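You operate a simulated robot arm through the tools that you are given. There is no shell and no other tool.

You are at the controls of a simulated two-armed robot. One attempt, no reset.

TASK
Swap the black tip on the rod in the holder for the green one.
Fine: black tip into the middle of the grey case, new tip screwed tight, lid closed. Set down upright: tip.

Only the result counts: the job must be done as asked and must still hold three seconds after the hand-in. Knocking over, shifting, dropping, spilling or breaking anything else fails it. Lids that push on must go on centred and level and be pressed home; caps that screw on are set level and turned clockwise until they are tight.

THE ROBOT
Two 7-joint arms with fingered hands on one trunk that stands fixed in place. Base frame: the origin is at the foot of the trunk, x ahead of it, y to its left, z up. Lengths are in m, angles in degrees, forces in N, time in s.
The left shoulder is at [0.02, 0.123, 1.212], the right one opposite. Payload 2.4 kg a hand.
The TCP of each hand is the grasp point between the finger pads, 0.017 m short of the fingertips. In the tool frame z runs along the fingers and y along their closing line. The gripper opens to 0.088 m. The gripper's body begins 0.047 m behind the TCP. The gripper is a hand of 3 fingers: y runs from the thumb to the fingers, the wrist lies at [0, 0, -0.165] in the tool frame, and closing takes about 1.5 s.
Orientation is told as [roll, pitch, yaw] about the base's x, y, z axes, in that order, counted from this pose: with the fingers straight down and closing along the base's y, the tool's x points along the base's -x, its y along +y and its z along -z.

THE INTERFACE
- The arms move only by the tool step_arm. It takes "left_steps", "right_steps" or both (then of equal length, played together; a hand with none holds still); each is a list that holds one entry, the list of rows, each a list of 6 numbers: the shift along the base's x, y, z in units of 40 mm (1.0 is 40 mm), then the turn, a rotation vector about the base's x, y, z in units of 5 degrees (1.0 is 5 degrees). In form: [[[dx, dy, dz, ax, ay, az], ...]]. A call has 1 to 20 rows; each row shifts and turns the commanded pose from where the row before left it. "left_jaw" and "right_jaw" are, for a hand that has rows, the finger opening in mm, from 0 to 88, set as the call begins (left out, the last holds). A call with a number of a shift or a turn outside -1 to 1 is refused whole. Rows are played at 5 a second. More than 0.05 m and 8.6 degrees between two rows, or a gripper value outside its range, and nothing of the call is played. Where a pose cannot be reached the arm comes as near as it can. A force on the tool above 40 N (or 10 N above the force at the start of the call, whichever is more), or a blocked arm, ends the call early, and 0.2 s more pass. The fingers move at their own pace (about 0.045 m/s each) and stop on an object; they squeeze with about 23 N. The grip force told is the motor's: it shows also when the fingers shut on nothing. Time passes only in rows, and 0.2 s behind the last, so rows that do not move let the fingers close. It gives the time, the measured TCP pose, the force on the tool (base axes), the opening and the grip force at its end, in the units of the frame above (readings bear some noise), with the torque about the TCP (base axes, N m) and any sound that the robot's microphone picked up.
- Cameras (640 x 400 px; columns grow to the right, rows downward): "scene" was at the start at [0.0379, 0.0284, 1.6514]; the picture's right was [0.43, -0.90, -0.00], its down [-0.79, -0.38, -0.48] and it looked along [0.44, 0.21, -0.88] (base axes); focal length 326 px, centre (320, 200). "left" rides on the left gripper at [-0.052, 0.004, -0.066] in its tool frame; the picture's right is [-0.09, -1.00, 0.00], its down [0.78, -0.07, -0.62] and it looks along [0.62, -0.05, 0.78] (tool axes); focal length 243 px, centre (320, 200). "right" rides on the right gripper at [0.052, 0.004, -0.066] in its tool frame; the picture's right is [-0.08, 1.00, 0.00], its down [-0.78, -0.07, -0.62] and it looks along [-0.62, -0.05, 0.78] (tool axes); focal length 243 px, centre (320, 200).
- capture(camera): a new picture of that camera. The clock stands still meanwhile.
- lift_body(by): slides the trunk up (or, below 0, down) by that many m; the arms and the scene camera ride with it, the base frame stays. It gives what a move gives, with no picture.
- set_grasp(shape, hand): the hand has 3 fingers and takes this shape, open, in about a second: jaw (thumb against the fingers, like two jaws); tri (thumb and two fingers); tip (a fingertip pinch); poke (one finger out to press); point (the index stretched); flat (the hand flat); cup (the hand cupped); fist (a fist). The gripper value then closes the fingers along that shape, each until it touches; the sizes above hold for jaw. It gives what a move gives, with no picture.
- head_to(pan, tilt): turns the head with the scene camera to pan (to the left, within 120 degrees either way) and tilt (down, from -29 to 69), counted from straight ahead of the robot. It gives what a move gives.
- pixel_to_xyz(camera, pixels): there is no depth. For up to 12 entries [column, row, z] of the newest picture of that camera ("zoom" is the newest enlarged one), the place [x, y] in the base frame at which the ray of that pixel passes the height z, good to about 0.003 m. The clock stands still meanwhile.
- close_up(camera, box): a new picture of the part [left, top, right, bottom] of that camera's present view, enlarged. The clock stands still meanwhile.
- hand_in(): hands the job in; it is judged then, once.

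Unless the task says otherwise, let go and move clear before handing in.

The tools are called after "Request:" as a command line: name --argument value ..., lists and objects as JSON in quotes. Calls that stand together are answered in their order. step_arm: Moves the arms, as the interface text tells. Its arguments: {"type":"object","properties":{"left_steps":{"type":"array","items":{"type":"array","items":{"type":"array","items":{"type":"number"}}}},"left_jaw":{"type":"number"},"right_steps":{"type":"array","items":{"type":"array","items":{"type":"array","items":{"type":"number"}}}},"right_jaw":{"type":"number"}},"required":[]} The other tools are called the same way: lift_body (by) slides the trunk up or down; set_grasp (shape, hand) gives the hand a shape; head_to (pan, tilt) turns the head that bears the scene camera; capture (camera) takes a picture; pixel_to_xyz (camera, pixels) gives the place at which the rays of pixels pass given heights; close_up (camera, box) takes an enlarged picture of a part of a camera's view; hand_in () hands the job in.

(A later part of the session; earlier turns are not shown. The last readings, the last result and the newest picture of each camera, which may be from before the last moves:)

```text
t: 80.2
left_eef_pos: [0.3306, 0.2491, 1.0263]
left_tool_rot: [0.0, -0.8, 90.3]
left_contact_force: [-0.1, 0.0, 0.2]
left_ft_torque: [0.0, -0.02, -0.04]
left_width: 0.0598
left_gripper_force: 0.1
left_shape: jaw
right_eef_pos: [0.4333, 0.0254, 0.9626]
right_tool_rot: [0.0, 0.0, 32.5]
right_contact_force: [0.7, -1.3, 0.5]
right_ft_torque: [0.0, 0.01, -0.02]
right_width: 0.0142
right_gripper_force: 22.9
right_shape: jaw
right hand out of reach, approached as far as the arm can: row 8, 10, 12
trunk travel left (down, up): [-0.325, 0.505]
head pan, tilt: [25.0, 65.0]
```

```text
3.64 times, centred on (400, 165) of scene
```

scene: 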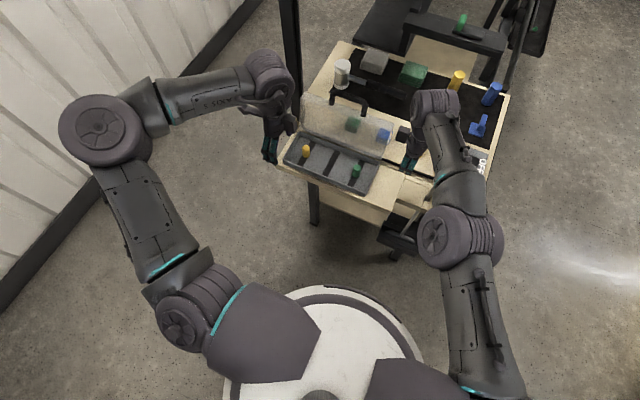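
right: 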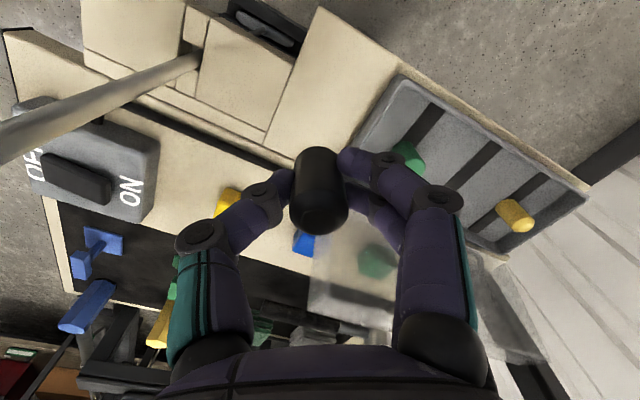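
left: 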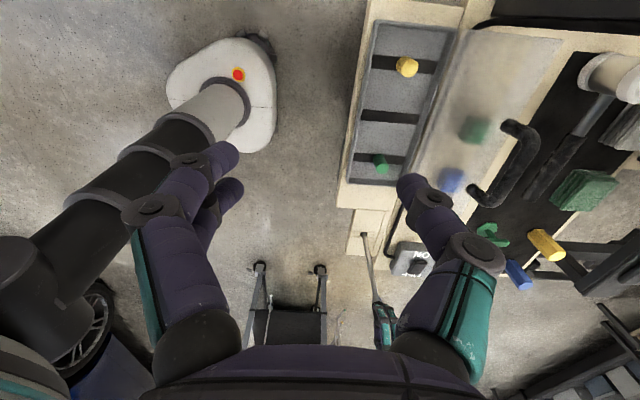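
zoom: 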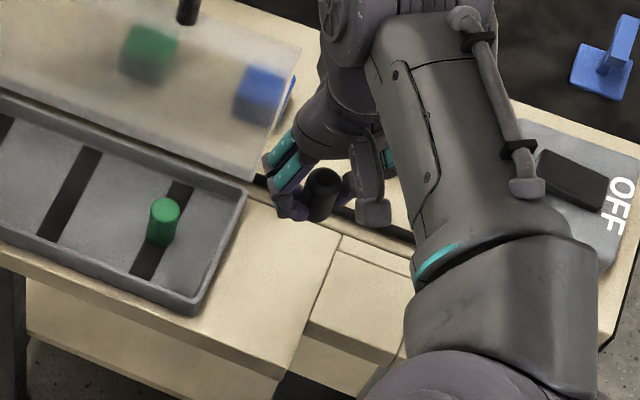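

The wrist can reach only about 0.44 m from the shoulder, so I'll use a nearer relay spot (0.415, 0.022) on the plank and lower the trunk 0.06 m more.

Request:
step_arm --right_steps '[[[-0.2, -0.04, 0, 0, 0, 0], [-0.25, -0.04, 0, 0, 0, 0]]]'

Request:
lift_body --by -0.06

Request:
capture --camera "right"

Request:
close_up --camera "scene" --box '[340, 110, 460, 220]'

```text
t: 80.8
left_eef_pos: [0.3306, 0.249, 1.0263]
left_tool_rot: [0.0, -0.7, 90.2]
left_contact_force: [0.0, 1.2, 0.0]
left_ft_torque: [0.02, 0.02, -0.01]
left_width: 0.0599
left_gripper_force: 0.1
left_shape: jaw
right_eef_pos: [0.4397, 0.0077, 0.9649]
right_tool_rot: [-0.7, 0.3, 29.8]
right_contact_force: [0.5, -0.3, 0.4]
right_ft_torque: [-0.01, 0.01, -0.02]
right_width: 0.0142
right_gripper_force: 23.0
right_shape: jaw
right hand out of reach, approached as far as the arm can: row 1, 2
trunk travel left (down, up): [-0.325, 0.505]
head pan, tilt: [25.0, 65.0]
```

```text
t: 81.8
left_eef_pos: [0.3309, 0.2484, 0.9662]
left_tool_rot: [0.1, -0.7, 90.3]
left_contact_force: [0.6, 0.2, 0.2]
left_ft_torque: [-0.03, -0.02, 0.01]
left_width: 0.0599
left_gripper_force: 0.1
left_shape: jaw
right_eef_pos: [0.4402, 0.0088, 0.904]
right_tool_rot: [-0.6, 0.4, 29.9]
right_contact_force: [0.5, 0.4, -0.1]
right_ft_torque: [-0.03, -0.01, 0.0]
right_width: 0.0145
right_gripper_force: 22.8
right_shape: jaw
trunk travel left (down, up): [-0.265, 0.565]
head pan, tilt: [25.0, 65.0]
```

```text
taken
```

right: 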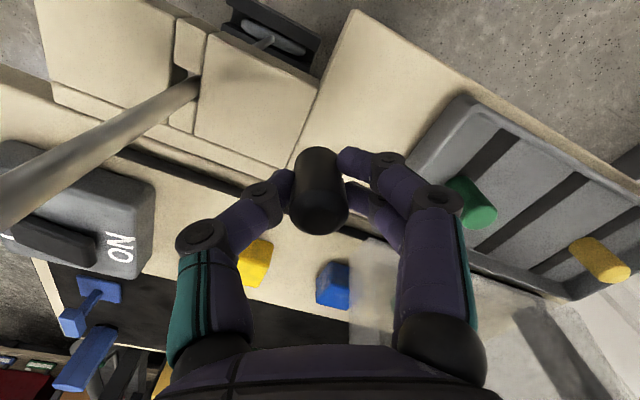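

```text
3.64 times, centred on (400, 165) of scene
```

zoom: 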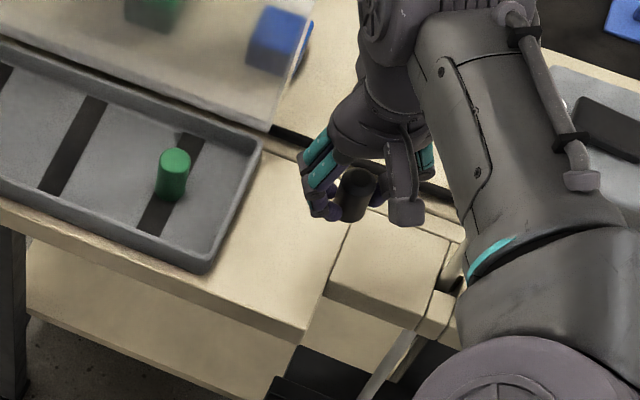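

The limit isn't simple extension — moving nearer also failed, so it's a joint limit tied to yaw. I'll raise the hand for clearance from the rod and try turning to a negative yaw.

Request:
step_arm --right_steps '[[[0, 0, 0.5, 0, 0, 0], [0, 0, 0.5, 0, 0, 0], [0, 0, 0.5, 0, 0, 0], [0, 0, 0, 0, 0, -1], [0, 0, 0, 0, 0, -1], [0, 0, 0, 0, 0, -1], [0, 0, 0, 0, 0, -1], [0, 0, 0, 0, 0, -1], [0, 0, 0, 0, 0, -1]]]'

Request:
step_arm --right_steps '[[[-0.15, 0, 0, 0, 0, -1], [-0.15, 0, 0, 0, 0, -1], [-0.15, 0, 0, 0, 0, -1], [-0.15, 0, 0, 0, 0, -1], [0, 0.1, 0, 0, 0, -1], [0, 0.1, 0, 0, 0, -1]]]'

Request:
capture --camera "scene"

Request:
capture --camera "right"

```text
t: 83.8
left_eef_pos: [0.3312, 0.2491, 0.9662]
left_tool_rot: [0.1, -0.8, 90.3]
left_contact_force: [0.0, -0.1, 0.5]
left_ft_torque: [0.01, 0.0, 0.03]
left_width: 0.0597
left_gripper_force: 0.1
left_shape: jaw
right_eef_pos: [0.4336, 0.007, 0.954]
right_tool_rot: [-0.5, 0.4, -0.2]
right_contact_force: [0.3, -0.9, 0.2]
right_ft_torque: [0.0, 0.01, 0.02]
right_width: 0.0144
right_gripper_force: 23.1
right_shape: jaw
right hand out of reach, approached as far as the arm can: row 2, 3
trunk travel left (down, up): [-0.265, 0.565]
head pan, tilt: [25.0, 65.0]
```

```text
t: 85.2
left_eef_pos: [0.3302, 0.2486, 0.966]
left_tool_rot: [-0.1, -0.8, 90.4]
left_contact_force: [0.1, 0.2, -0.6]
left_ft_torque: [-0.03, 0.01, 0.0]
left_width: 0.06
left_gripper_force: 0.3
left_shape: jaw
right_eef_pos: [0.4113, 0.0155, 0.9537]
right_tool_rot: [-0.6, 0.4, -30.4]
right_contact_force: [0.2, -0.7, 0.1]
right_ft_torque: [-0.01, -0.02, -0.01]
right_width: 0.0144
right_gripper_force: 22.3
right_shape: jaw
trunk travel left (down, up): [-0.265, 0.565]
head pan, tilt: [25.0, 65.0]
```

```text
taken
```

scene: 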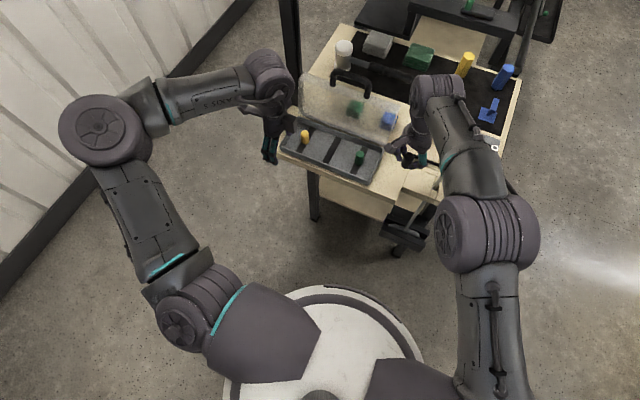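

```text
taken
```

right: 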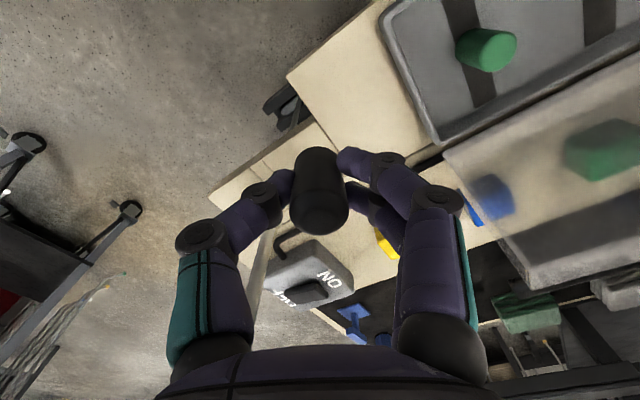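

At yaw -30° it moves freely. I'll test whether in this posture the right hand can get directly over the case, toward y≈0.11.

Request:
step_arm --right_steps '[[[0.1, 0.5, 0, 0, 0, 0], [0.1, 0.5, 0, 0, 0, 0], [0.1, 0.5, 0, 0, 0, 0], [0.1, 0.5, 0, 0, 0, 0]]]'

Request:
capture --camera "right"

```text
t: 86.2
left_eef_pos: [0.3309, 0.2489, 0.9664]
left_tool_rot: [0.0, -0.8, 90.3]
left_contact_force: [0.3, -0.2, 0.4]
left_ft_torque: [-0.01, 0.01, 0.0]
left_width: 0.0598
left_gripper_force: 0.1
left_shape: jaw
right_eef_pos: [0.4161, 0.0352, 0.9536]
right_tool_rot: [-0.6, 0.4, -30.2]
right_contact_force: [-0.1, -0.5, 0.1]
right_ft_torque: [0.03, 0.0, -0.01]
right_width: 0.0144
right_gripper_force: 23.1
right_shape: jaw
right hand out of reach, approached as far as the arm can: row 2, 3, 4
trunk travel left (down, up): [-0.265, 0.565]
head pan, tilt: [25.0, 65.0]
```

```text
taken
```

right: 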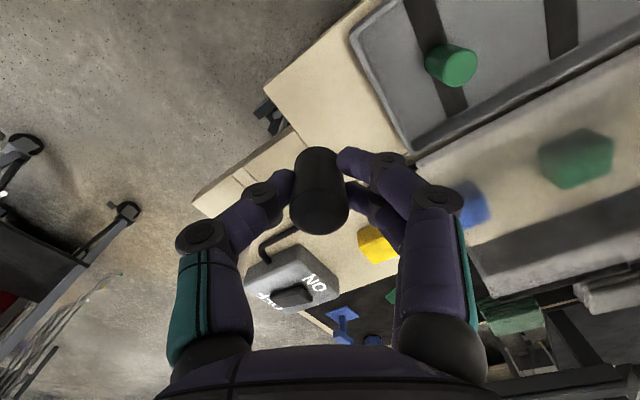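

The extension limit is about 0.435 m, so the relay spot it is. I'll go to (0.412,0.024) and descend carefully toward the plank.

Request:
step_arm --right_steps '[[[-0.1, -0.2, -0.2, 0, 0, 0], [0, -0.08, -0.5, 0.1, -0.08, 0], [0, 0, -0.5, 0, 0, 0], [0, 0, -0.5, 0, 0, 0]]]'

Request:
capture --camera "right"

Request:
close_up --camera "scene" --box '[340, 110, 460, 220]'

```text
t: 87.2
left_eef_pos: [0.3309, 0.2486, 0.9666]
left_tool_rot: [0.2, -0.8, 90.2]
left_contact_force: [0.3, 0.5, 0.2]
left_ft_torque: [0.0, 0.0, 0.03]
left_width: 0.0596
left_gripper_force: 0.1
left_shape: jaw
right_eef_pos: [0.4132, 0.0231, 0.8857]
right_tool_rot: [-0.1, 0.3, -30.2]
right_contact_force: [-0.7, 0.3, 0.6]
right_ft_torque: [0.03, 0.0, -0.02]
right_width: 0.0144
right_gripper_force: 23.1
right_shape: jaw
trunk travel left (down, up): [-0.265, 0.565]
head pan, tilt: [25.0, 65.0]
```

```text
taken
```

right: 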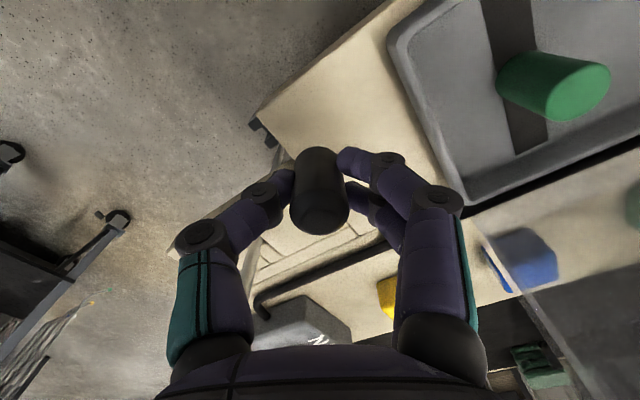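

```text
3.64 times, centred on (400, 165) of scene
```

zoom: 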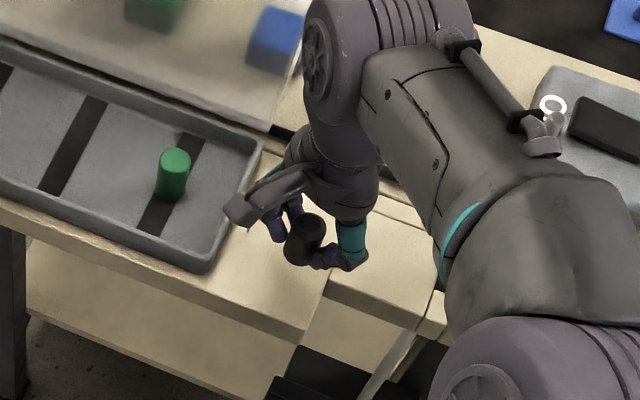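

Zoom (545,135) shows the rod's collar/stud close to the right forearm. I'll check it closely for contact before going lower.

Request:
close_up --camera "scene" --box '[410, 100, 490, 240]'

Request:
close_up --camera "scene" --box '[440, 125, 480, 165]'

Request:
capture --camera "left"

```text
2.86 times, centred on (450, 170) of scene
```

zoom: 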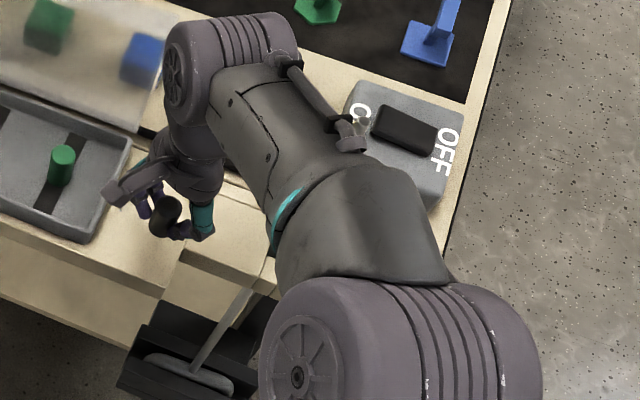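

```text
10.00 times, centred on (460, 145) of scene
```

zoom: 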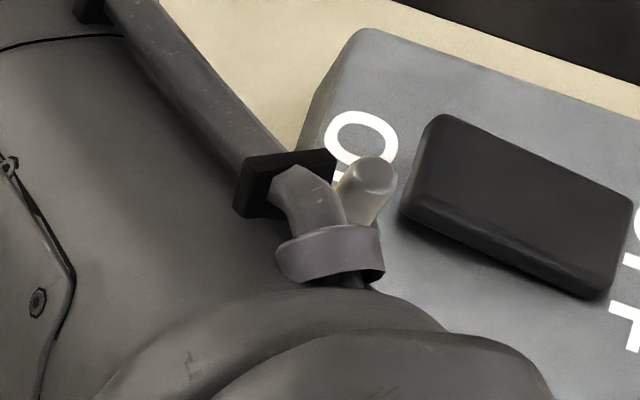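

```text
taken
```

left: 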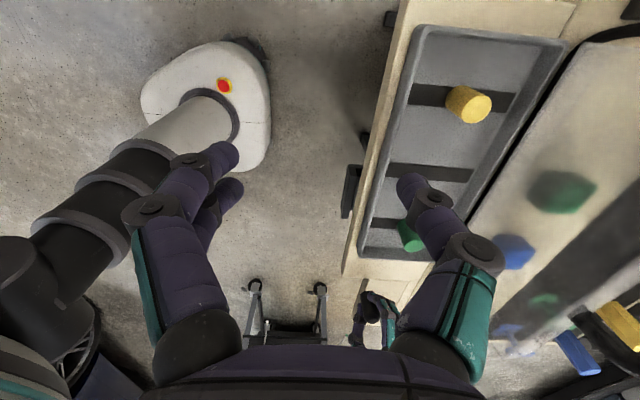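

Request:
pixel_to_xyz --camera "scene" --pixels '[[457, 142.5, 0.98], [457, 142.5, 0.99], [457, 142.5, 1.0], [406, 229, 0.65], [406, 229, 0.7]]'

```text
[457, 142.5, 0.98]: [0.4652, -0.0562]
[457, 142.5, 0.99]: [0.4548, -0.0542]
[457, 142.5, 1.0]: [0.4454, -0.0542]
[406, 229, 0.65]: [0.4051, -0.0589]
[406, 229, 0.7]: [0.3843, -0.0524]
```

The stud top measures about (0.46,-0.055), i.e. possibly leaning ~12 mm left — maybe nudged by the forearm. I'll rise and back off to inspect the rod clearly before setting the tip down.

Request:
step_arm --right_steps '[[[0, 0, 0.7, 0, 0, 0], [0, 0, 0.7, 0, 0, 0], [0, 0, 0.7, 0, 0, 0], [-0.3, 0, 0.7, 0, 0, 0], [-0.5, 0, 0.3, 0, 0, 0], [-0.5, 0, 0, 0, 0, 0], [-0.5, 0, 0, 0, 0, 0]]]'

Request:
capture --camera "scene"

Request:
close_up --camera "scene" --box '[370, 130, 490, 250]'

```text
t: 88.8
left_eef_pos: [0.3306, 0.2481, 0.9658]
left_tool_rot: [0.0, -0.8, 90.3]
left_contact_force: [-0.1, 0.6, -0.2]
left_ft_torque: [-0.01, -0.01, 0.01]
left_width: 0.0597
left_gripper_force: 0.1
left_shape: jaw
right_eef_pos: [0.3396, 0.0233, 1.0093]
right_tool_rot: [0.0, 0.2, -30.3]
right_contact_force: [0.1, 0.4, -0.1]
right_ft_torque: [-0.03, -0.02, 0.0]
right_width: 0.0144
right_gripper_force: 23.2
right_shape: jaw
trunk travel left (down, up): [-0.265, 0.565]
head pan, tilt: [25.0, 65.0]
```

```text
taken
```

scene: 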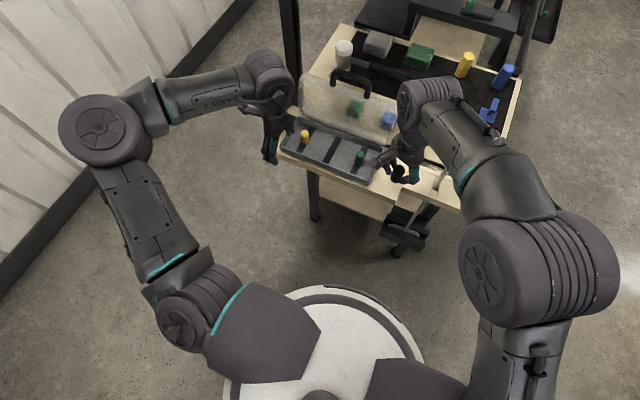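

```text
3.33 times, centred on (430, 190) of scene
```

zoom: 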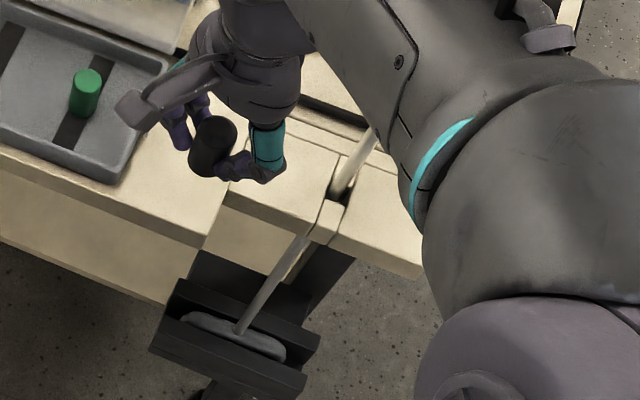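

The rod's top is hidden by the forearm. I'll move the right hand off to the right to see the rod entirely.

Request:
step_arm --right_steps '[[[-0.1, -0.4, 0.5, 0, 0, 0], [-0.1, -0.7, 0.5, 0, 0, 0], [-0.1, -0.7, 0.5, 0, 0, 0], [-0.1, -0.7, 0.3, 0, 0, 0], [0, -0.7, 0, 0, 0, 0], [0, -0.7, 0, 0, 0, 0]]]'

Request:
close_up --camera "scene" --box '[370, 120, 490, 250]'

Request:
capture --camera "right"

```text
t: 90.2
left_eef_pos: [0.3312, 0.2478, 0.9666]
left_tool_rot: [0.0, -0.8, 90.3]
left_contact_force: [0.1, 0.3, -0.3]
left_ft_torque: [0.0, 0.0, 0.04]
left_width: 0.0595
left_gripper_force: 0.0
left_shape: jaw
right_eef_pos: [0.3255, -0.1325, 1.0813]
right_tool_rot: [0.1, 0.3, -30.0]
right_contact_force: [0.0, -0.3, 0.4]
right_ft_torque: [0.02, -0.03, 0.0]
right_width: 0.0142
right_gripper_force: 22.9
right_shape: jaw
trunk travel left (down, up): [-0.265, 0.565]
head pan, tilt: [25.0, 65.0]
```

```text
3.08 times, centred on (430, 185) of scene
```

zoom: 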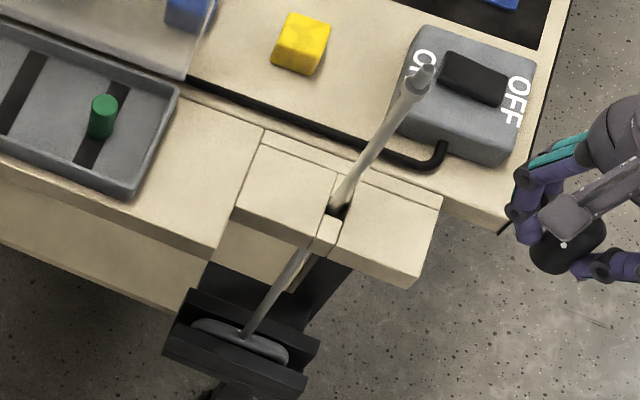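

```text
taken
```

right: 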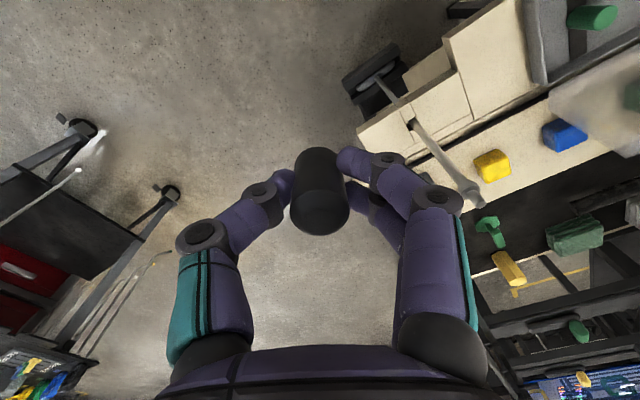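

Recomputing the zoom origin, the stud top was at (465,143) both times — the rod never moved and stands within ~1° of vertical. I'll return to the relay spot and set the tip down.

Request:
step_arm --right_steps '[[[0, 0.7, 0, 0, 0, 0], [0, 0.7, 0, 0, 0, 0], [0.1, 0.7, -0.3, 0, 0, 0], [0.1, 0.7, -0.5, 0, 0, 0], [0.1, 0.7, -0.5, 0, 0, 0], [0.1, 0.4, -0.5, 0, 0, 0], [0.5, 0, -0.5, 0, 0, 0], [0.5, 0, -0.5, 0, 0, 0], [0.5, 0, -0.5, 0, 0, 0], [0.3, 0, -0.6, 0, 0, 0], [0, 0, -0.6, 0, 0, 0]]]'

Request:
close_up --camera "scene" --box '[340, 110, 460, 220]'

```text
t: 92.6
left_eef_pos: [0.3316, 0.2483, 0.9649]
left_tool_rot: [0.0, -0.8, 90.3]
left_contact_force: [-0.7, 0.0, -0.4]
left_ft_torque: [-0.02, -0.01, 0.03]
left_width: 0.0595
left_gripper_force: 0.0
left_shape: jaw
right_eef_pos: [0.4112, 0.0233, 0.9031]
right_tool_rot: [0.1, 0.3, -30.1]
right_contact_force: [0.5, 0.1, 0.3]
right_ft_torque: [0.02, 0.02, -0.02]
right_width: 0.0144
right_gripper_force: 23.0
right_shape: jaw
trunk travel left (down, up): [-0.265, 0.565]
head pan, tilt: [25.0, 65.0]
```

```text
3.64 times, centred on (400, 165) of scene
```

zoom: 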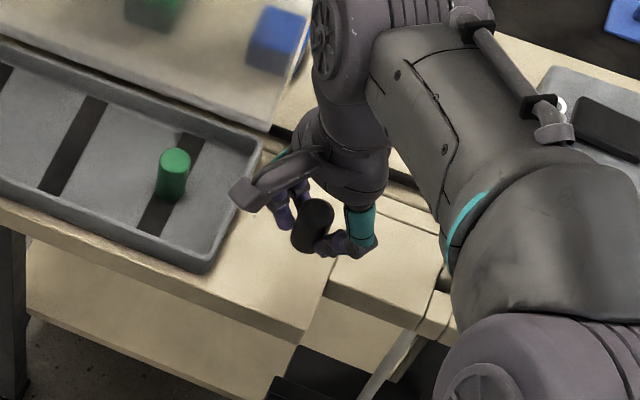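

Descending in small steps while watching the vertical force.

Request:
step_arm --right_steps '[[[0, 0.05, -0.2, 0, 0, 0], [0, 0.05, -0.2, 0, 0, 0], [0, 0.05, -0.2, 0, 0, 0], [0, 0, -0.1, 0, 0, 0]]]'

Request:
step_arm --right_steps '[[[0, 0, -0.1, 0, 0, 0]]]'

Request:
step_arm --right_steps '[[[0, 0, -0.075, 0, 0, 0]]]'

Request:
step_arm --right_steps '[[[0, 0, -0.075, 0, 0, 0]]]'

Request:
capture --camera "right"

Request:
close_up --camera "scene" --box '[360, 130, 440, 200]'

```text
t: 93.6
left_eef_pos: [0.3311, 0.247, 0.9663]
left_tool_rot: [0.0, -0.8, 90.3]
left_contact_force: [0.7, 0.4, -0.6]
left_ft_torque: [-0.01, 0.03, -0.04]
left_width: 0.0597
left_gripper_force: 0.1
left_shape: jaw
right_eef_pos: [0.4129, 0.0284, 0.874]
right_tool_rot: [-0.1, 0.3, -30.1]
right_contact_force: [-0.6, -0.8, -0.5]
right_ft_torque: [0.0, 0.0, 0.05]
right_width: 0.0142
right_gripper_force: 23.3
right_shape: jaw
trunk travel left (down, up): [-0.265, 0.565]
head pan, tilt: [25.0, 65.0]
```

```text
t: 94.0
left_eef_pos: [0.3306, 0.2485, 0.9664]
left_tool_rot: [0.1, -0.8, 90.2]
left_contact_force: [-0.8, -0.4, -0.7]
left_ft_torque: [-0.02, 0.0, 0.0]
left_width: 0.0598
left_gripper_force: 0.1
left_shape: jaw
right_eef_pos: [0.4126, 0.0294, 0.8708]
right_tool_rot: [0.0, 0.2, -30.2]
right_contact_force: [0.3, -0.6, -0.5]
right_ft_torque: [0.01, 0.0, -0.03]
right_width: 0.0144
right_gripper_force: 22.9
right_shape: jaw
trunk travel left (down, up): [-0.265, 0.565]
head pan, tilt: [25.0, 65.0]
```

```text
t: 94.4
left_eef_pos: [0.3308, 0.2481, 0.9661]
left_tool_rot: [0.1, -0.9, 90.2]
left_contact_force: [-0.6, 0.0, -0.7]
left_ft_torque: [-0.03, 0.04, -0.01]
left_width: 0.0595
left_gripper_force: 0.0
left_shape: jaw
right_eef_pos: [0.4123, 0.0289, 0.8664]
right_tool_rot: [-0.1, 0.4, -30.1]
right_contact_force: [0.3, 0.5, -0.2]
right_ft_torque: [0.02, -0.01, 0.01]
right_width: 0.0141
right_gripper_force: 22.9
right_shape: jaw
trunk travel left (down, up): [-0.265, 0.565]
head pan, tilt: [25.0, 65.0]
```

```text
t: 94.8
left_eef_pos: [0.3314, 0.2487, 0.9667]
left_tool_rot: [0.0, -0.8, 90.3]
left_contact_force: [0.2, 0.9, 0.3]
left_ft_torque: [0.0, 0.0, 0.0]
left_width: 0.0595
left_gripper_force: 0.0
left_shape: jaw
right_eef_pos: [0.4117, 0.0313, 0.8639]
right_tool_rot: [-0.1, 0.3, -30.2]
right_contact_force: [-0.2, 0.3, -0.9]
right_ft_torque: [0.0, 0.03, 0.01]
right_width: 0.0143
right_gripper_force: 23.4
right_shape: jaw
trunk travel left (down, up): [-0.265, 0.565]
head pan, tilt: [25.0, 65.0]
```

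```text
taken
```

right: 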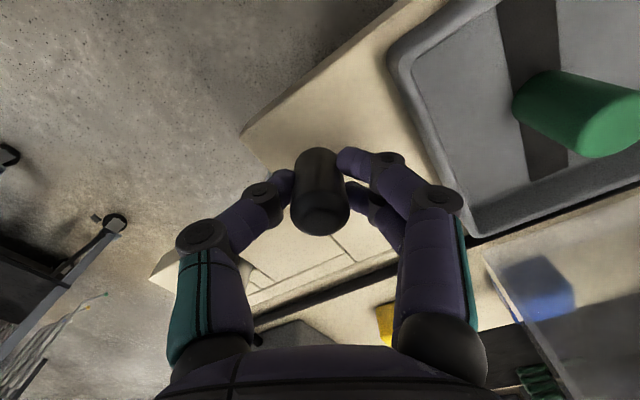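

```text
5.71 times, centred on (400, 165) of scene
```

zoom: 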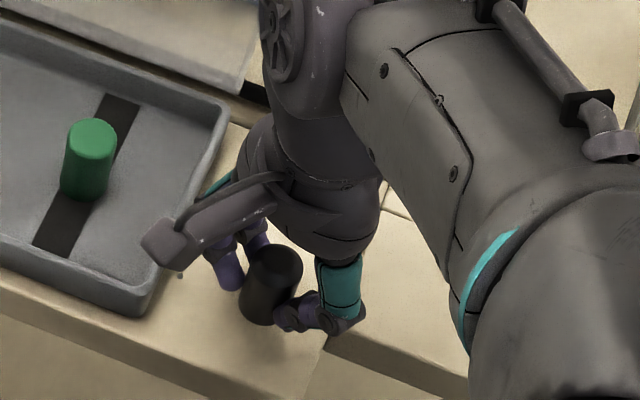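

No contact yet at TCP z=0.864. Continuing in 3 mm steps.

Request:
step_arm --right_steps '[[[0, 0, -0.075, 0, 0, 0]]]'

Request:
step_arm --right_steps '[[[0, 0, -0.06, 0, 0, 0]]]'

Request:
step_arm --right_steps '[[[0, 0, -0.05, 0, 0, 0]]]'

Request:
close_up --camera "scene" --box '[360, 130, 440, 200]'

```text
t: 95.2
left_eef_pos: [0.3313, 0.2483, 0.9665]
left_tool_rot: [0.0, -0.9, 90.3]
left_contact_force: [-0.5, -0.2, 1.0]
left_ft_torque: [-0.01, 0.01, 0.01]
left_width: 0.0598
left_gripper_force: 0.1
left_shape: jaw
right_eef_pos: [0.4114, 0.0284, 0.8617]
right_tool_rot: [0.1, 0.2, -30.2]
right_contact_force: [-0.2, -0.8, 0.2]
right_ft_torque: [-0.02, -0.02, 0.01]
right_width: 0.0143
right_gripper_force: 23.0
right_shape: jaw
trunk travel left (down, up): [-0.265, 0.565]
head pan, tilt: [25.0, 65.0]
```

```text
t: 95.6
left_eef_pos: [0.3313, 0.2485, 0.9662]
left_tool_rot: [0.0, -0.9, 90.3]
left_contact_force: [-0.5, 0.2, -0.8]
left_ft_torque: [0.0, 0.0, 0.01]
left_width: 0.0594
left_gripper_force: 0.1
left_shape: jaw
right_eef_pos: [0.4127, 0.0292, 0.8578]
right_tool_rot: [0.0, 0.3, -30.1]
right_contact_force: [0.9, 0.2, -0.3]
right_ft_torque: [0.03, 0.0, -0.03]
right_width: 0.014
right_gripper_force: 23.3
right_shape: jaw
trunk travel left (down, up): [-0.265, 0.565]
head pan, tilt: [25.0, 65.0]
```

```text
t: 96.0
left_eef_pos: [0.3312, 0.2476, 0.9669]
left_tool_rot: [0.0, -0.7, 90.4]
left_contact_force: [0.6, 0.8, -0.2]
left_ft_torque: [0.04, 0.0, -0.01]
left_width: 0.0598
left_gripper_force: 0.2
left_shape: jaw
right_eef_pos: [0.411, 0.0302, 0.857]
right_tool_rot: [0.0, 0.4, -30.1]
right_contact_force: [-0.3, 0.8, 0.0]
right_ft_torque: [0.02, -0.02, -0.03]
right_width: 0.0144
right_gripper_force: 23.5
right_shape: jaw
trunk travel left (down, up): [-0.265, 0.565]
head pan, tilt: [25.0, 65.0]
```

```text
5.71 times, centred on (400, 165) of scene
```

zoom: 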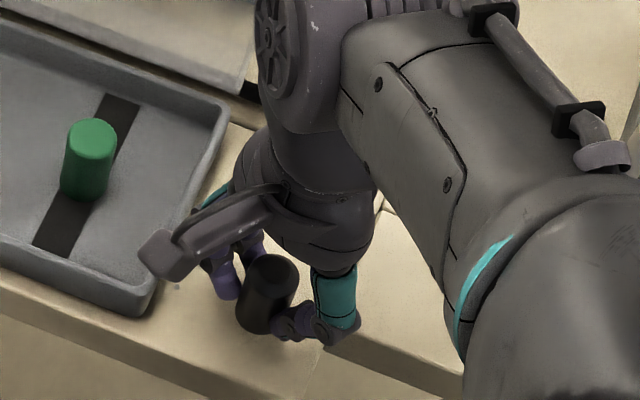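

Request:
step_arm --right_steps '[[[0, 0, -0.05, 0, 0, 0]]]'

Request:
step_arm --right_steps '[[[0, 0, -0.05, 0, 0, 0]]]'

Request:
step_arm --right_steps '[[[0, 0, -0.05, 0, 0, 0]]]'

Request:
close_up --camera "scene" --box '[376, 160, 424, 200]'

```text
t: 96.4
left_eef_pos: [0.3303, 0.248, 0.9663]
left_tool_rot: [0.1, -0.8, 90.3]
left_contact_force: [-0.5, -0.4, 0.1]
left_ft_torque: [0.01, 0.01, -0.02]
left_width: 0.0596
left_gripper_force: 0.0
left_shape: jaw
right_eef_pos: [0.4121, 0.0291, 0.8545]
right_tool_rot: [0.0, 0.4, -30.1]
right_contact_force: [0.2, -0.2, 0.1]
right_ft_torque: [0.0, 0.02, -0.01]
right_width: 0.0143
right_gripper_force: 23.4
right_shape: jaw
trunk travel left (down, up): [-0.265, 0.565]
head pan, tilt: [25.0, 65.0]
```

```text
t: 96.8
left_eef_pos: [0.3319, 0.2491, 0.9665]
left_tool_rot: [0.0, -0.8, 90.3]
left_contact_force: [-0.2, -0.6, 0.7]
left_ft_torque: [0.03, 0.02, 0.03]
left_width: 0.0598
left_gripper_force: 0.1
left_shape: jaw
right_eef_pos: [0.4107, 0.0283, 0.8522]
right_tool_rot: [0.0, 0.3, -30.1]
right_contact_force: [0.8, -0.3, -0.5]
right_ft_torque: [0.04, 0.01, -0.02]
right_width: 0.0144
right_gripper_force: 23.2
right_shape: jaw
trunk travel left (down, up): [-0.265, 0.565]
head pan, tilt: [25.0, 65.0]
```

```text
t: 97.2
left_eef_pos: [0.331, 0.2482, 0.9668]
left_tool_rot: [0.1, -0.7, 90.3]
left_contact_force: [0.4, -0.2, 1.1]
left_ft_torque: [0.01, -0.03, 0.01]
left_width: 0.0595
left_gripper_force: 0.0
left_shape: jaw
right_eef_pos: [0.4112, 0.0299, 0.8501]
right_tool_rot: [-0.1, 0.3, -30.1]
right_contact_force: [0.1, 1.0, 0.0]
right_ft_torque: [0.04, -0.01, 0.03]
right_width: 0.0142
right_gripper_force: 22.5
right_shape: jaw
trunk travel left (down, up): [-0.265, 0.565]
head pan, tilt: [25.0, 65.0]
```

```text
10.00 times, centred on (400, 180) of scene
```

zoom: 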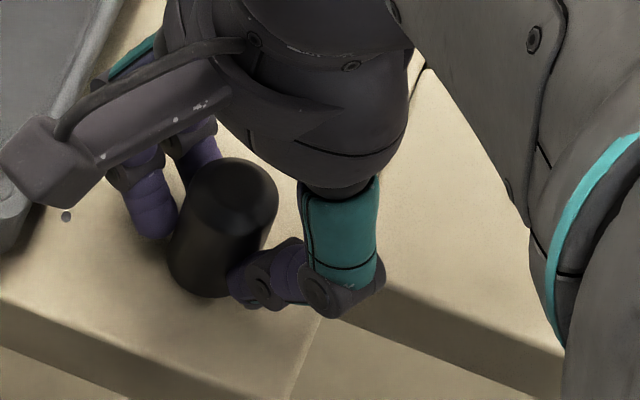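

Request:
step_arm --right_steps '[[[0, 0, -0.05, 0, 0, 0]]]'

Request:
step_arm --right_steps '[[[0, 0, -0.05, 0, 0, 0]]]'

Request:
step_arm --right_steps '[[[0, 0, -0.05, 0, 0, 0]]]'

Request:
close_up --camera "scene" --box '[376, 160, 424, 200]'

```text
t: 97.6
left_eef_pos: [0.3316, 0.2486, 0.9663]
left_tool_rot: [0.0, -0.9, 90.3]
left_contact_force: [0.5, -0.6, -0.2]
left_ft_torque: [0.02, 0.01, 0.01]
left_width: 0.0598
left_gripper_force: 0.0
left_shape: jaw
right_eef_pos: [0.4117, 0.0292, 0.8494]
right_tool_rot: [0.0, 0.3, -30.1]
right_contact_force: [0.5, 0.8, 0.3]
right_ft_torque: [-0.03, -0.02, 0.0]
right_width: 0.0142
right_gripper_force: 22.7
right_shape: jaw
trunk travel left (down, up): [-0.265, 0.565]
head pan, tilt: [25.0, 65.0]
```

```text
t: 98.0
left_eef_pos: [0.3299, 0.2491, 0.9664]
left_tool_rot: [-0.1, -0.9, 90.3]
left_contact_force: [0.4, 1.2, 0.9]
left_ft_torque: [0.02, -0.01, -0.04]
left_width: 0.0599
left_gripper_force: 0.0
left_shape: jaw
right_eef_pos: [0.4111, 0.0296, 0.8469]
right_tool_rot: [0.1, 0.3, -30.1]
right_contact_force: [-0.1, 0.6, 1.2]
right_ft_torque: [-0.05, 0.01, 0.0]
right_width: 0.0145
right_gripper_force: 22.3
right_shape: jaw
trunk travel left (down, up): [-0.265, 0.565]
head pan, tilt: [25.0, 65.0]
```

```text
t: 98.4
left_eef_pos: [0.3306, 0.2479, 0.9676]
left_tool_rot: [0.0, -0.8, 90.4]
left_contact_force: [1.1, 0.1, -0.5]
left_ft_torque: [0.01, -0.03, -0.03]
left_width: 0.0597
left_gripper_force: 0.0
left_shape: jaw
right_eef_pos: [0.4108, 0.0297, 0.8461]
right_tool_rot: [0.1, 0.1, -30.2]
right_contact_force: [-0.3, -1.2, 9.9]
right_ft_torque: [0.0, 0.01, 0.02]
right_width: 0.0144
right_gripper_force: 23.0
right_shape: jaw
trunk travel left (down, up): [-0.265, 0.565]
head pan, tilt: [25.0, 65.0]
```

```text
10.00 times, centred on (400, 180) of scene
```

zoom: 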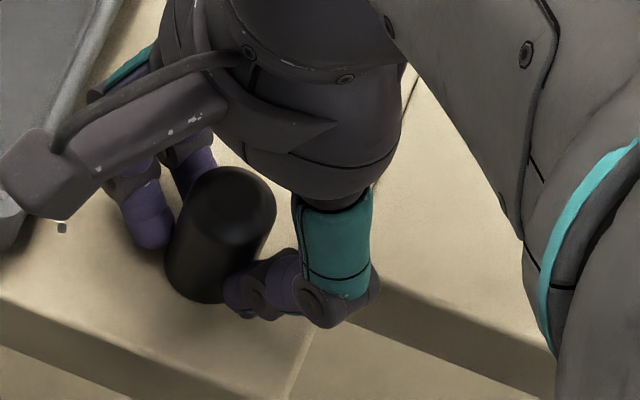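

Contact: 9.9 N upward at TCP z=0.846, so the tip stands on the plank. I'll open the fingers modestly and lift straight up.

Request:
step_arm --right_steps '[[[0, 0, 0.015, 0, 0, 0], [0, 0, 0, 0, 0, 0], [0, 0, 0, 0, 0, 0], [0, 0, 0, 0, 0, 0]]]' --right_jaw 42

Request:
capture --camera "right"

Request:
close_up --camera "scene" --box '[376, 160, 424, 200]'

```text
t: 99.4
left_eef_pos: [0.3316, 0.2489, 0.9671]
left_tool_rot: [0.1, -0.9, 90.3]
left_contact_force: [-0.3, -0.4, 0.2]
left_ft_torque: [-0.01, 0.01, -0.01]
left_width: 0.0596
left_gripper_force: 0.0
left_shape: jaw
right_eef_pos: [0.4121, 0.0291, 0.8451]
right_tool_rot: [0.0, 0.3, -30.1]
right_contact_force: [-0.9, -0.1, -0.6]
right_ft_torque: [-0.02, -0.03, 0.01]
right_width: 0.0417
right_gripper_force: 0.0
right_shape: jaw
trunk travel left (down, up): [-0.265, 0.565]
head pan, tilt: [25.0, 65.0]
```

```text
taken
```

right: 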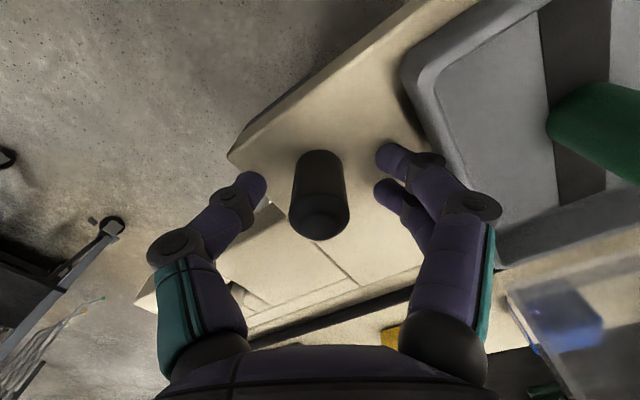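

```text
10.00 times, centred on (400, 180) of scene
```

zoom: 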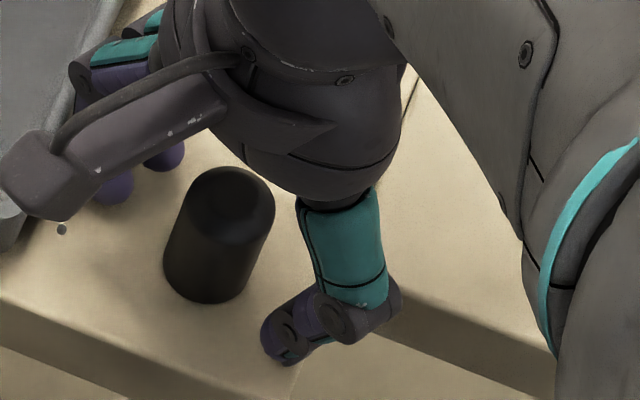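

The black tip stands upright on the plank. Right hand lifts straight up and moves off to the right.

Request:
step_arm --right_steps '[[[0, 0, 0.4, 0, 0, 0], [0, 0, 0.7, 0, 0, 0], [0, 0, 0.7, 0, 0, 0], [0, 0, 0.7, 0, 0, 0], [-0.4, 0, 0.7, 0, 0, 0], [-0.5, 0, 0.7, 0, 0, 0], [-0.5, 0, 0.5, 0, 0, 0], [-0.4, -0.5, 0.2, 0, 0, 0], [0, -0.8, 0, 0, 0, 0], [0, -0.8, 0, 0, 0, 0], [0, -0.8, 0, 0, 0, 0], [0, -0.8, 0, 0, 0, 0], [0, -0.8, 0, 0, 0, 0]]]'

Request:
capture --camera "scene"

Request:
close_up --camera "scene" --box '[280, 90, 480, 240]'

Request:
capture --camera "left"

```text
t: 102.2
left_eef_pos: [0.3307, 0.2477, 0.9682]
left_tool_rot: [-0.1, -0.8, 90.3]
left_contact_force: [-0.4, 0.7, -0.5]
left_ft_torque: [0.0, -0.01, 0.02]
left_width: 0.0595
left_gripper_force: 0.1
left_shape: jaw
right_eef_pos: [0.3398, -0.1497, 1.0292]
right_tool_rot: [0.1, 0.2, -30.1]
right_contact_force: [-1.1, 0.2, -1.2]
right_ft_torque: [-0.01, 0.02, 0.0]
right_width: 0.0415
right_gripper_force: 0.0
right_shape: jaw
trunk travel left (down, up): [-0.265, 0.565]
head pan, tilt: [25.0, 65.0]
```

```text
taken
```

scene: 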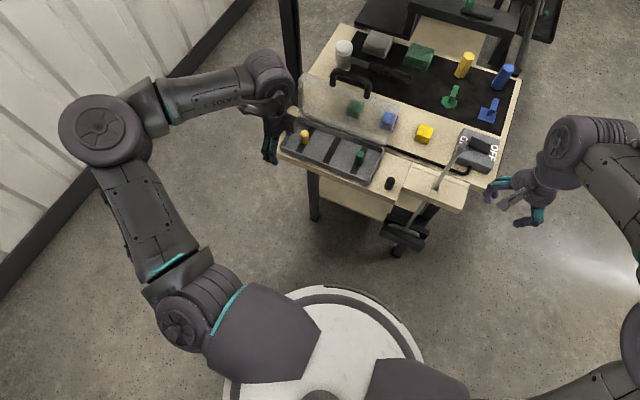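

```text
2.67 times, centred on (380, 165) of scene
```

zoom: 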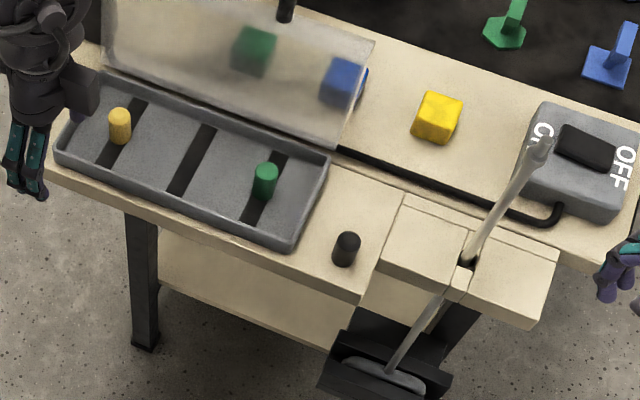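

```text
taken
```

left: 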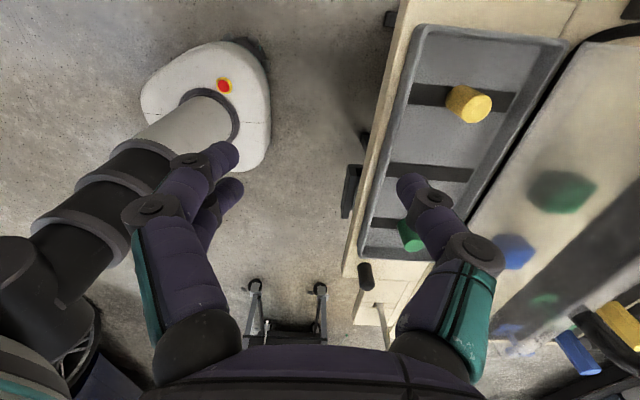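

Black tip stands at about (0.411,0.030). Now bring the left hand over it (staying in front of the case).

Request:
step_arm --left_steps '[[[0, -0.9, 0, 0, 0, 0], [0, -0.9, 0, 0, 0, 0], [0, -0.9, 0, 0, 0, 0], [0, -0.9, 0, 0, 0, 0], [0, -0.9, 0, 0, 0, 0], [0, -0.95, 0, 0, 0, 0], [0.6, 0, 0, 0, 0, 0], [0.7, 0, 0, 0, 0, 0], [0.7, 0, 0, 0, 0, 0]]]'

Request:
capture --camera "left"

Request:
capture --camera "scene"

```text
t: 104.2
left_eef_pos: [0.4124, 0.0293, 0.9653]
left_tool_rot: [0.1, -0.8, 90.3]
left_contact_force: [0.2, -0.4, 0.6]
left_ft_torque: [-0.01, 0.02, -0.05]
left_width: 0.0595
left_gripper_force: 0.0
left_shape: jaw
right_eef_pos: [0.3401, -0.1505, 1.0298]
right_tool_rot: [0.1, 0.3, -30.0]
right_contact_force: [-0.4, -0.5, 0.7]
right_ft_torque: [0.03, -0.01, 0.01]
right_width: 0.0414
right_gripper_force: 0.1
right_shape: jaw
trunk travel left (down, up): [-0.265, 0.565]
head pan, tilt: [25.0, 65.0]
```

```text
taken
```

left: 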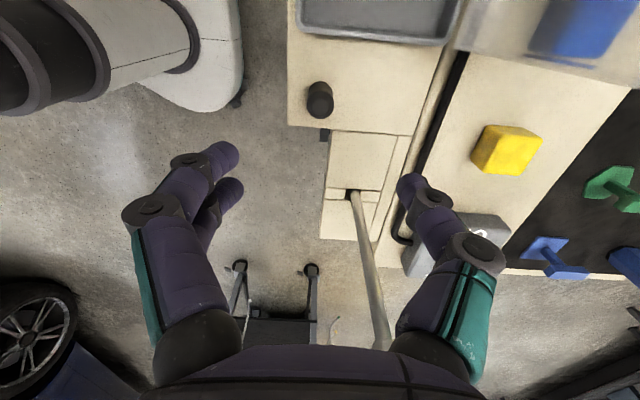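

```text
taken
```

scene: 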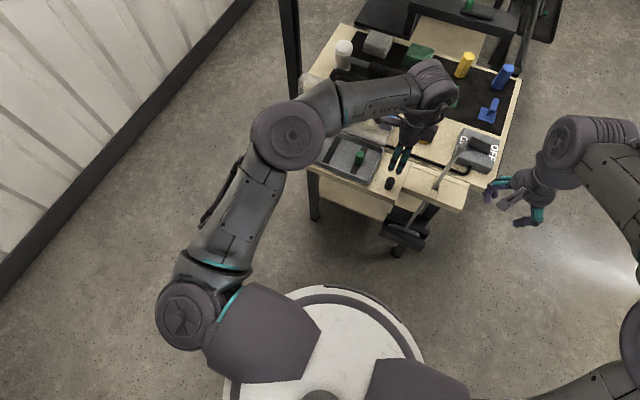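

Request:
close_up --camera "left" --box '[288, 70, 352, 130]'

```text
6.67 times, centred on (320, 100) of left
```

zoom: 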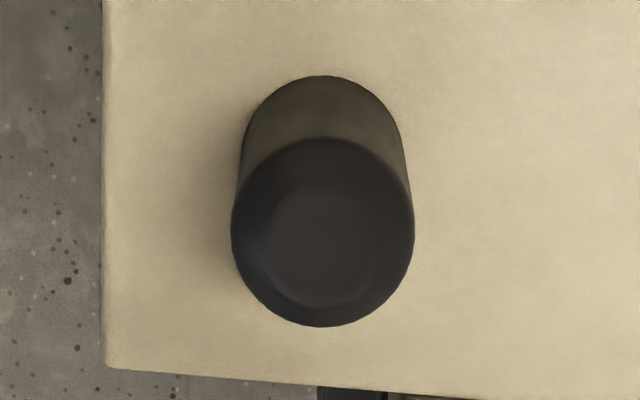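

Top face centre at (320.4,104.8): aligned within ~2 mm. Descending to TCP z≈0.848 and gripping.

Request:
step_arm --left_steps '[[[0, -0.05, -0.6, 0, 0, 0], [0, 0, -0.6, 0, 0, 0], [0, 0, -0.6, 0, 0, 0], [0, 0, -0.6, 0, 0, 0]]]' --left_jaw 56

Request:
capture --camera "left"

```text
t: 105.2
left_eef_pos: [0.411, 0.0289, 0.8712]
left_tool_rot: [0.0, -0.7, 90.3]
left_contact_force: [-0.8, -1.1, 0.6]
left_ft_torque: [0.0, -0.03, -0.05]
left_width: 0.0563
left_gripper_force: 0.1
left_shape: jaw
right_eef_pos: [0.3393, -0.15, 1.0284]
right_tool_rot: [0.0, 0.3, -30.1]
right_contact_force: [0.5, -0.5, 0.8]
right_ft_torque: [-0.04, -0.02, 0.02]
right_width: 0.0416
right_gripper_force: 0.1
right_shape: jaw
trunk travel left (down, up): [-0.265, 0.565]
head pan, tilt: [25.0, 65.0]
```

```text
taken
```

left: 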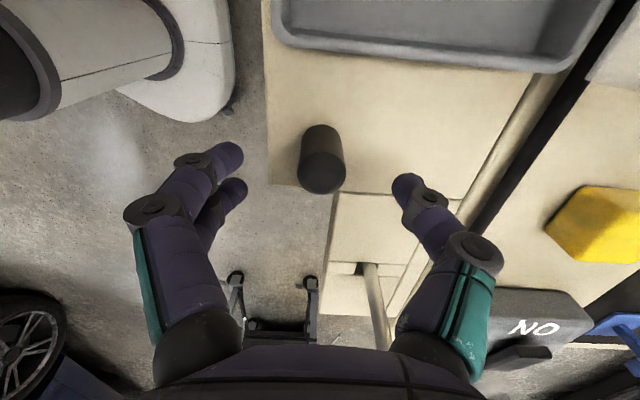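

Request:
step_arm --left_steps '[[[0.02, 0, -0.3, 0, 0, 0], [0, 0, -0.28, 0, 0, 0]]]'

Request:
step_arm --left_steps '[[[0, 0, 0, 0, 0, 0], [0, 0, 0, 0, 0, 0], [0, 0, 0, 0, 0, 0], [0, 0, 0, 0, 0, 0], [0, 0, 0, 0, 0, 0], [0, 0, 0, 0, 0, 0], [0, 0, 0, 0, 0, 0]]]' --left_jaw 0

Request:
capture --camera "left"

```text
t: 105.8
left_eef_pos: [0.4119, 0.028, 0.847]
left_tool_rot: [0.0, -0.8, 90.3]
left_contact_force: [0.4, -0.2, 0.5]
left_ft_torque: [-0.02, -0.01, 0.0]
left_width: 0.0562
left_gripper_force: 0.1
left_shape: jaw
right_eef_pos: [0.3396, -0.1493, 1.0294]
right_tool_rot: [0.0, 0.3, -30.2]
right_contact_force: [0.5, 0.2, 0.3]
right_ft_torque: [0.0, -0.03, -0.02]
right_width: 0.0413
right_gripper_force: 0.0
right_shape: jaw
trunk travel left (down, up): [-0.265, 0.565]
head pan, tilt: [25.0, 65.0]
```

```text
t: 107.4
left_eef_pos: [0.4129, 0.0276, 0.847]
left_tool_rot: [0.0, -0.7, 90.3]
left_contact_force: [0.8, -0.6, 0.0]
left_ft_torque: [0.0, 0.01, 0.01]
left_width: 0.0119
left_gripper_force: 23.0
left_shape: jaw
right_eef_pos: [0.3402, -0.1505, 1.0286]
right_tool_rot: [0.0, 0.4, -30.1]
right_contact_force: [-0.1, -0.5, 0.4]
right_ft_torque: [0.0, 0.01, 0.01]
right_width: 0.0416
right_gripper_force: 0.0
right_shape: jaw
trunk travel left (down, up): [-0.265, 0.565]
head pan, tilt: [25.0, 65.0]
```

```text
taken
```

left: 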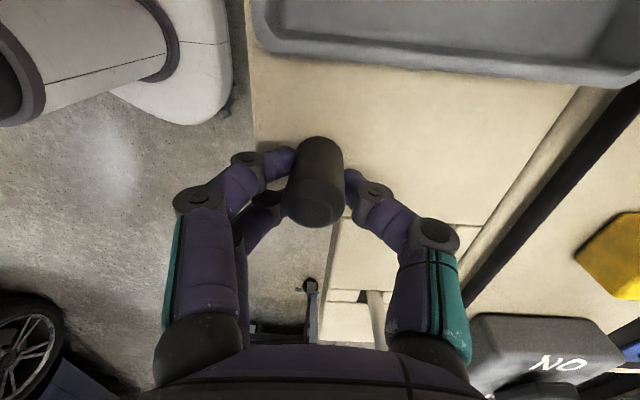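

Tip gripped. Lifting 100 mm and moving over the middle slot at (0.441,0.187).

Request:
step_arm --left_steps '[[[0, 0, 0.3, 0, 0, 0], [0, 0, 0.6, 0, 0, 0], [0, 0, 0.8, 0, 0, 0], [0, 0, 0.8, 0, 0, 0], [0, 0.8, 0, 0, 0, 0], [0.1, 0.8, 0, 0, 0, 0], [0.2, 0.8, 0, 0, 0, 0], [0.2, 0.8, 0, 0, 0, 0], [0.2, 0.8, 0, 0, 0, 0]]]'

Request:
capture --camera "left"

Request:
capture --camera "scene"

Request:
close_up --camera "right" --box '[330, 0, 640, 220]'

```text
t: 109.4
left_eef_pos: [0.4409, 0.188, 0.9462]
left_tool_rot: [0.1, -0.8, 90.3]
left_contact_force: [0.5, 0.7, -0.3]
left_ft_torque: [0.0, 0.02, 0.0]
left_width: 0.0115
left_gripper_force: 23.1
left_shape: jaw
right_eef_pos: [0.3386, -0.1493, 1.0306]
right_tool_rot: [0.0, 0.3, -30.0]
right_contact_force: [-0.1, 0.0, 0.0]
right_ft_torque: [0.02, 0.02, -0.01]
right_width: 0.0415
right_gripper_force: 0.1
right_shape: jaw
trunk travel left (down, up): [-0.265, 0.565]
head pan, tilt: [25.0, 65.0]
```

```text
taken
```

left: 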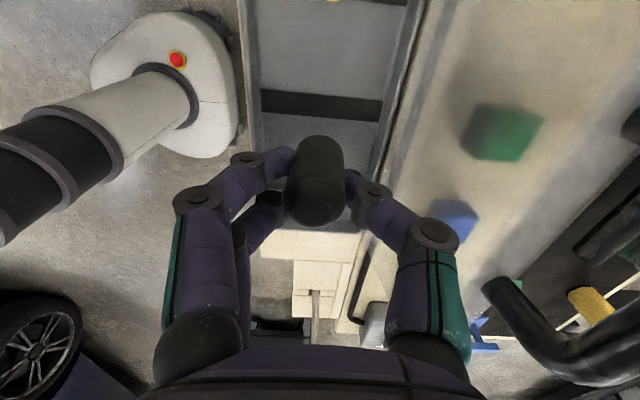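

```text
taken
```

scene: 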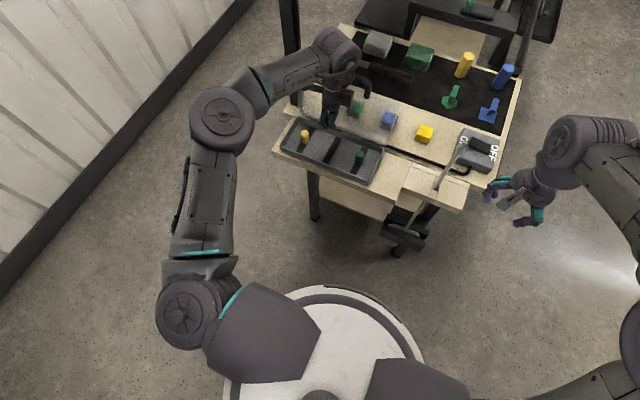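

```text
1.82 times, centred on (485, 110) of right
```

zoom: 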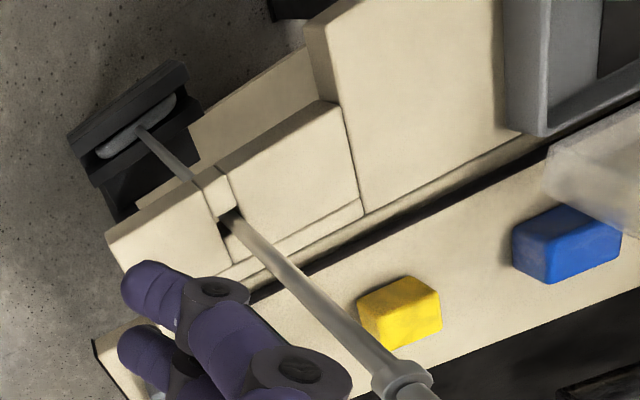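

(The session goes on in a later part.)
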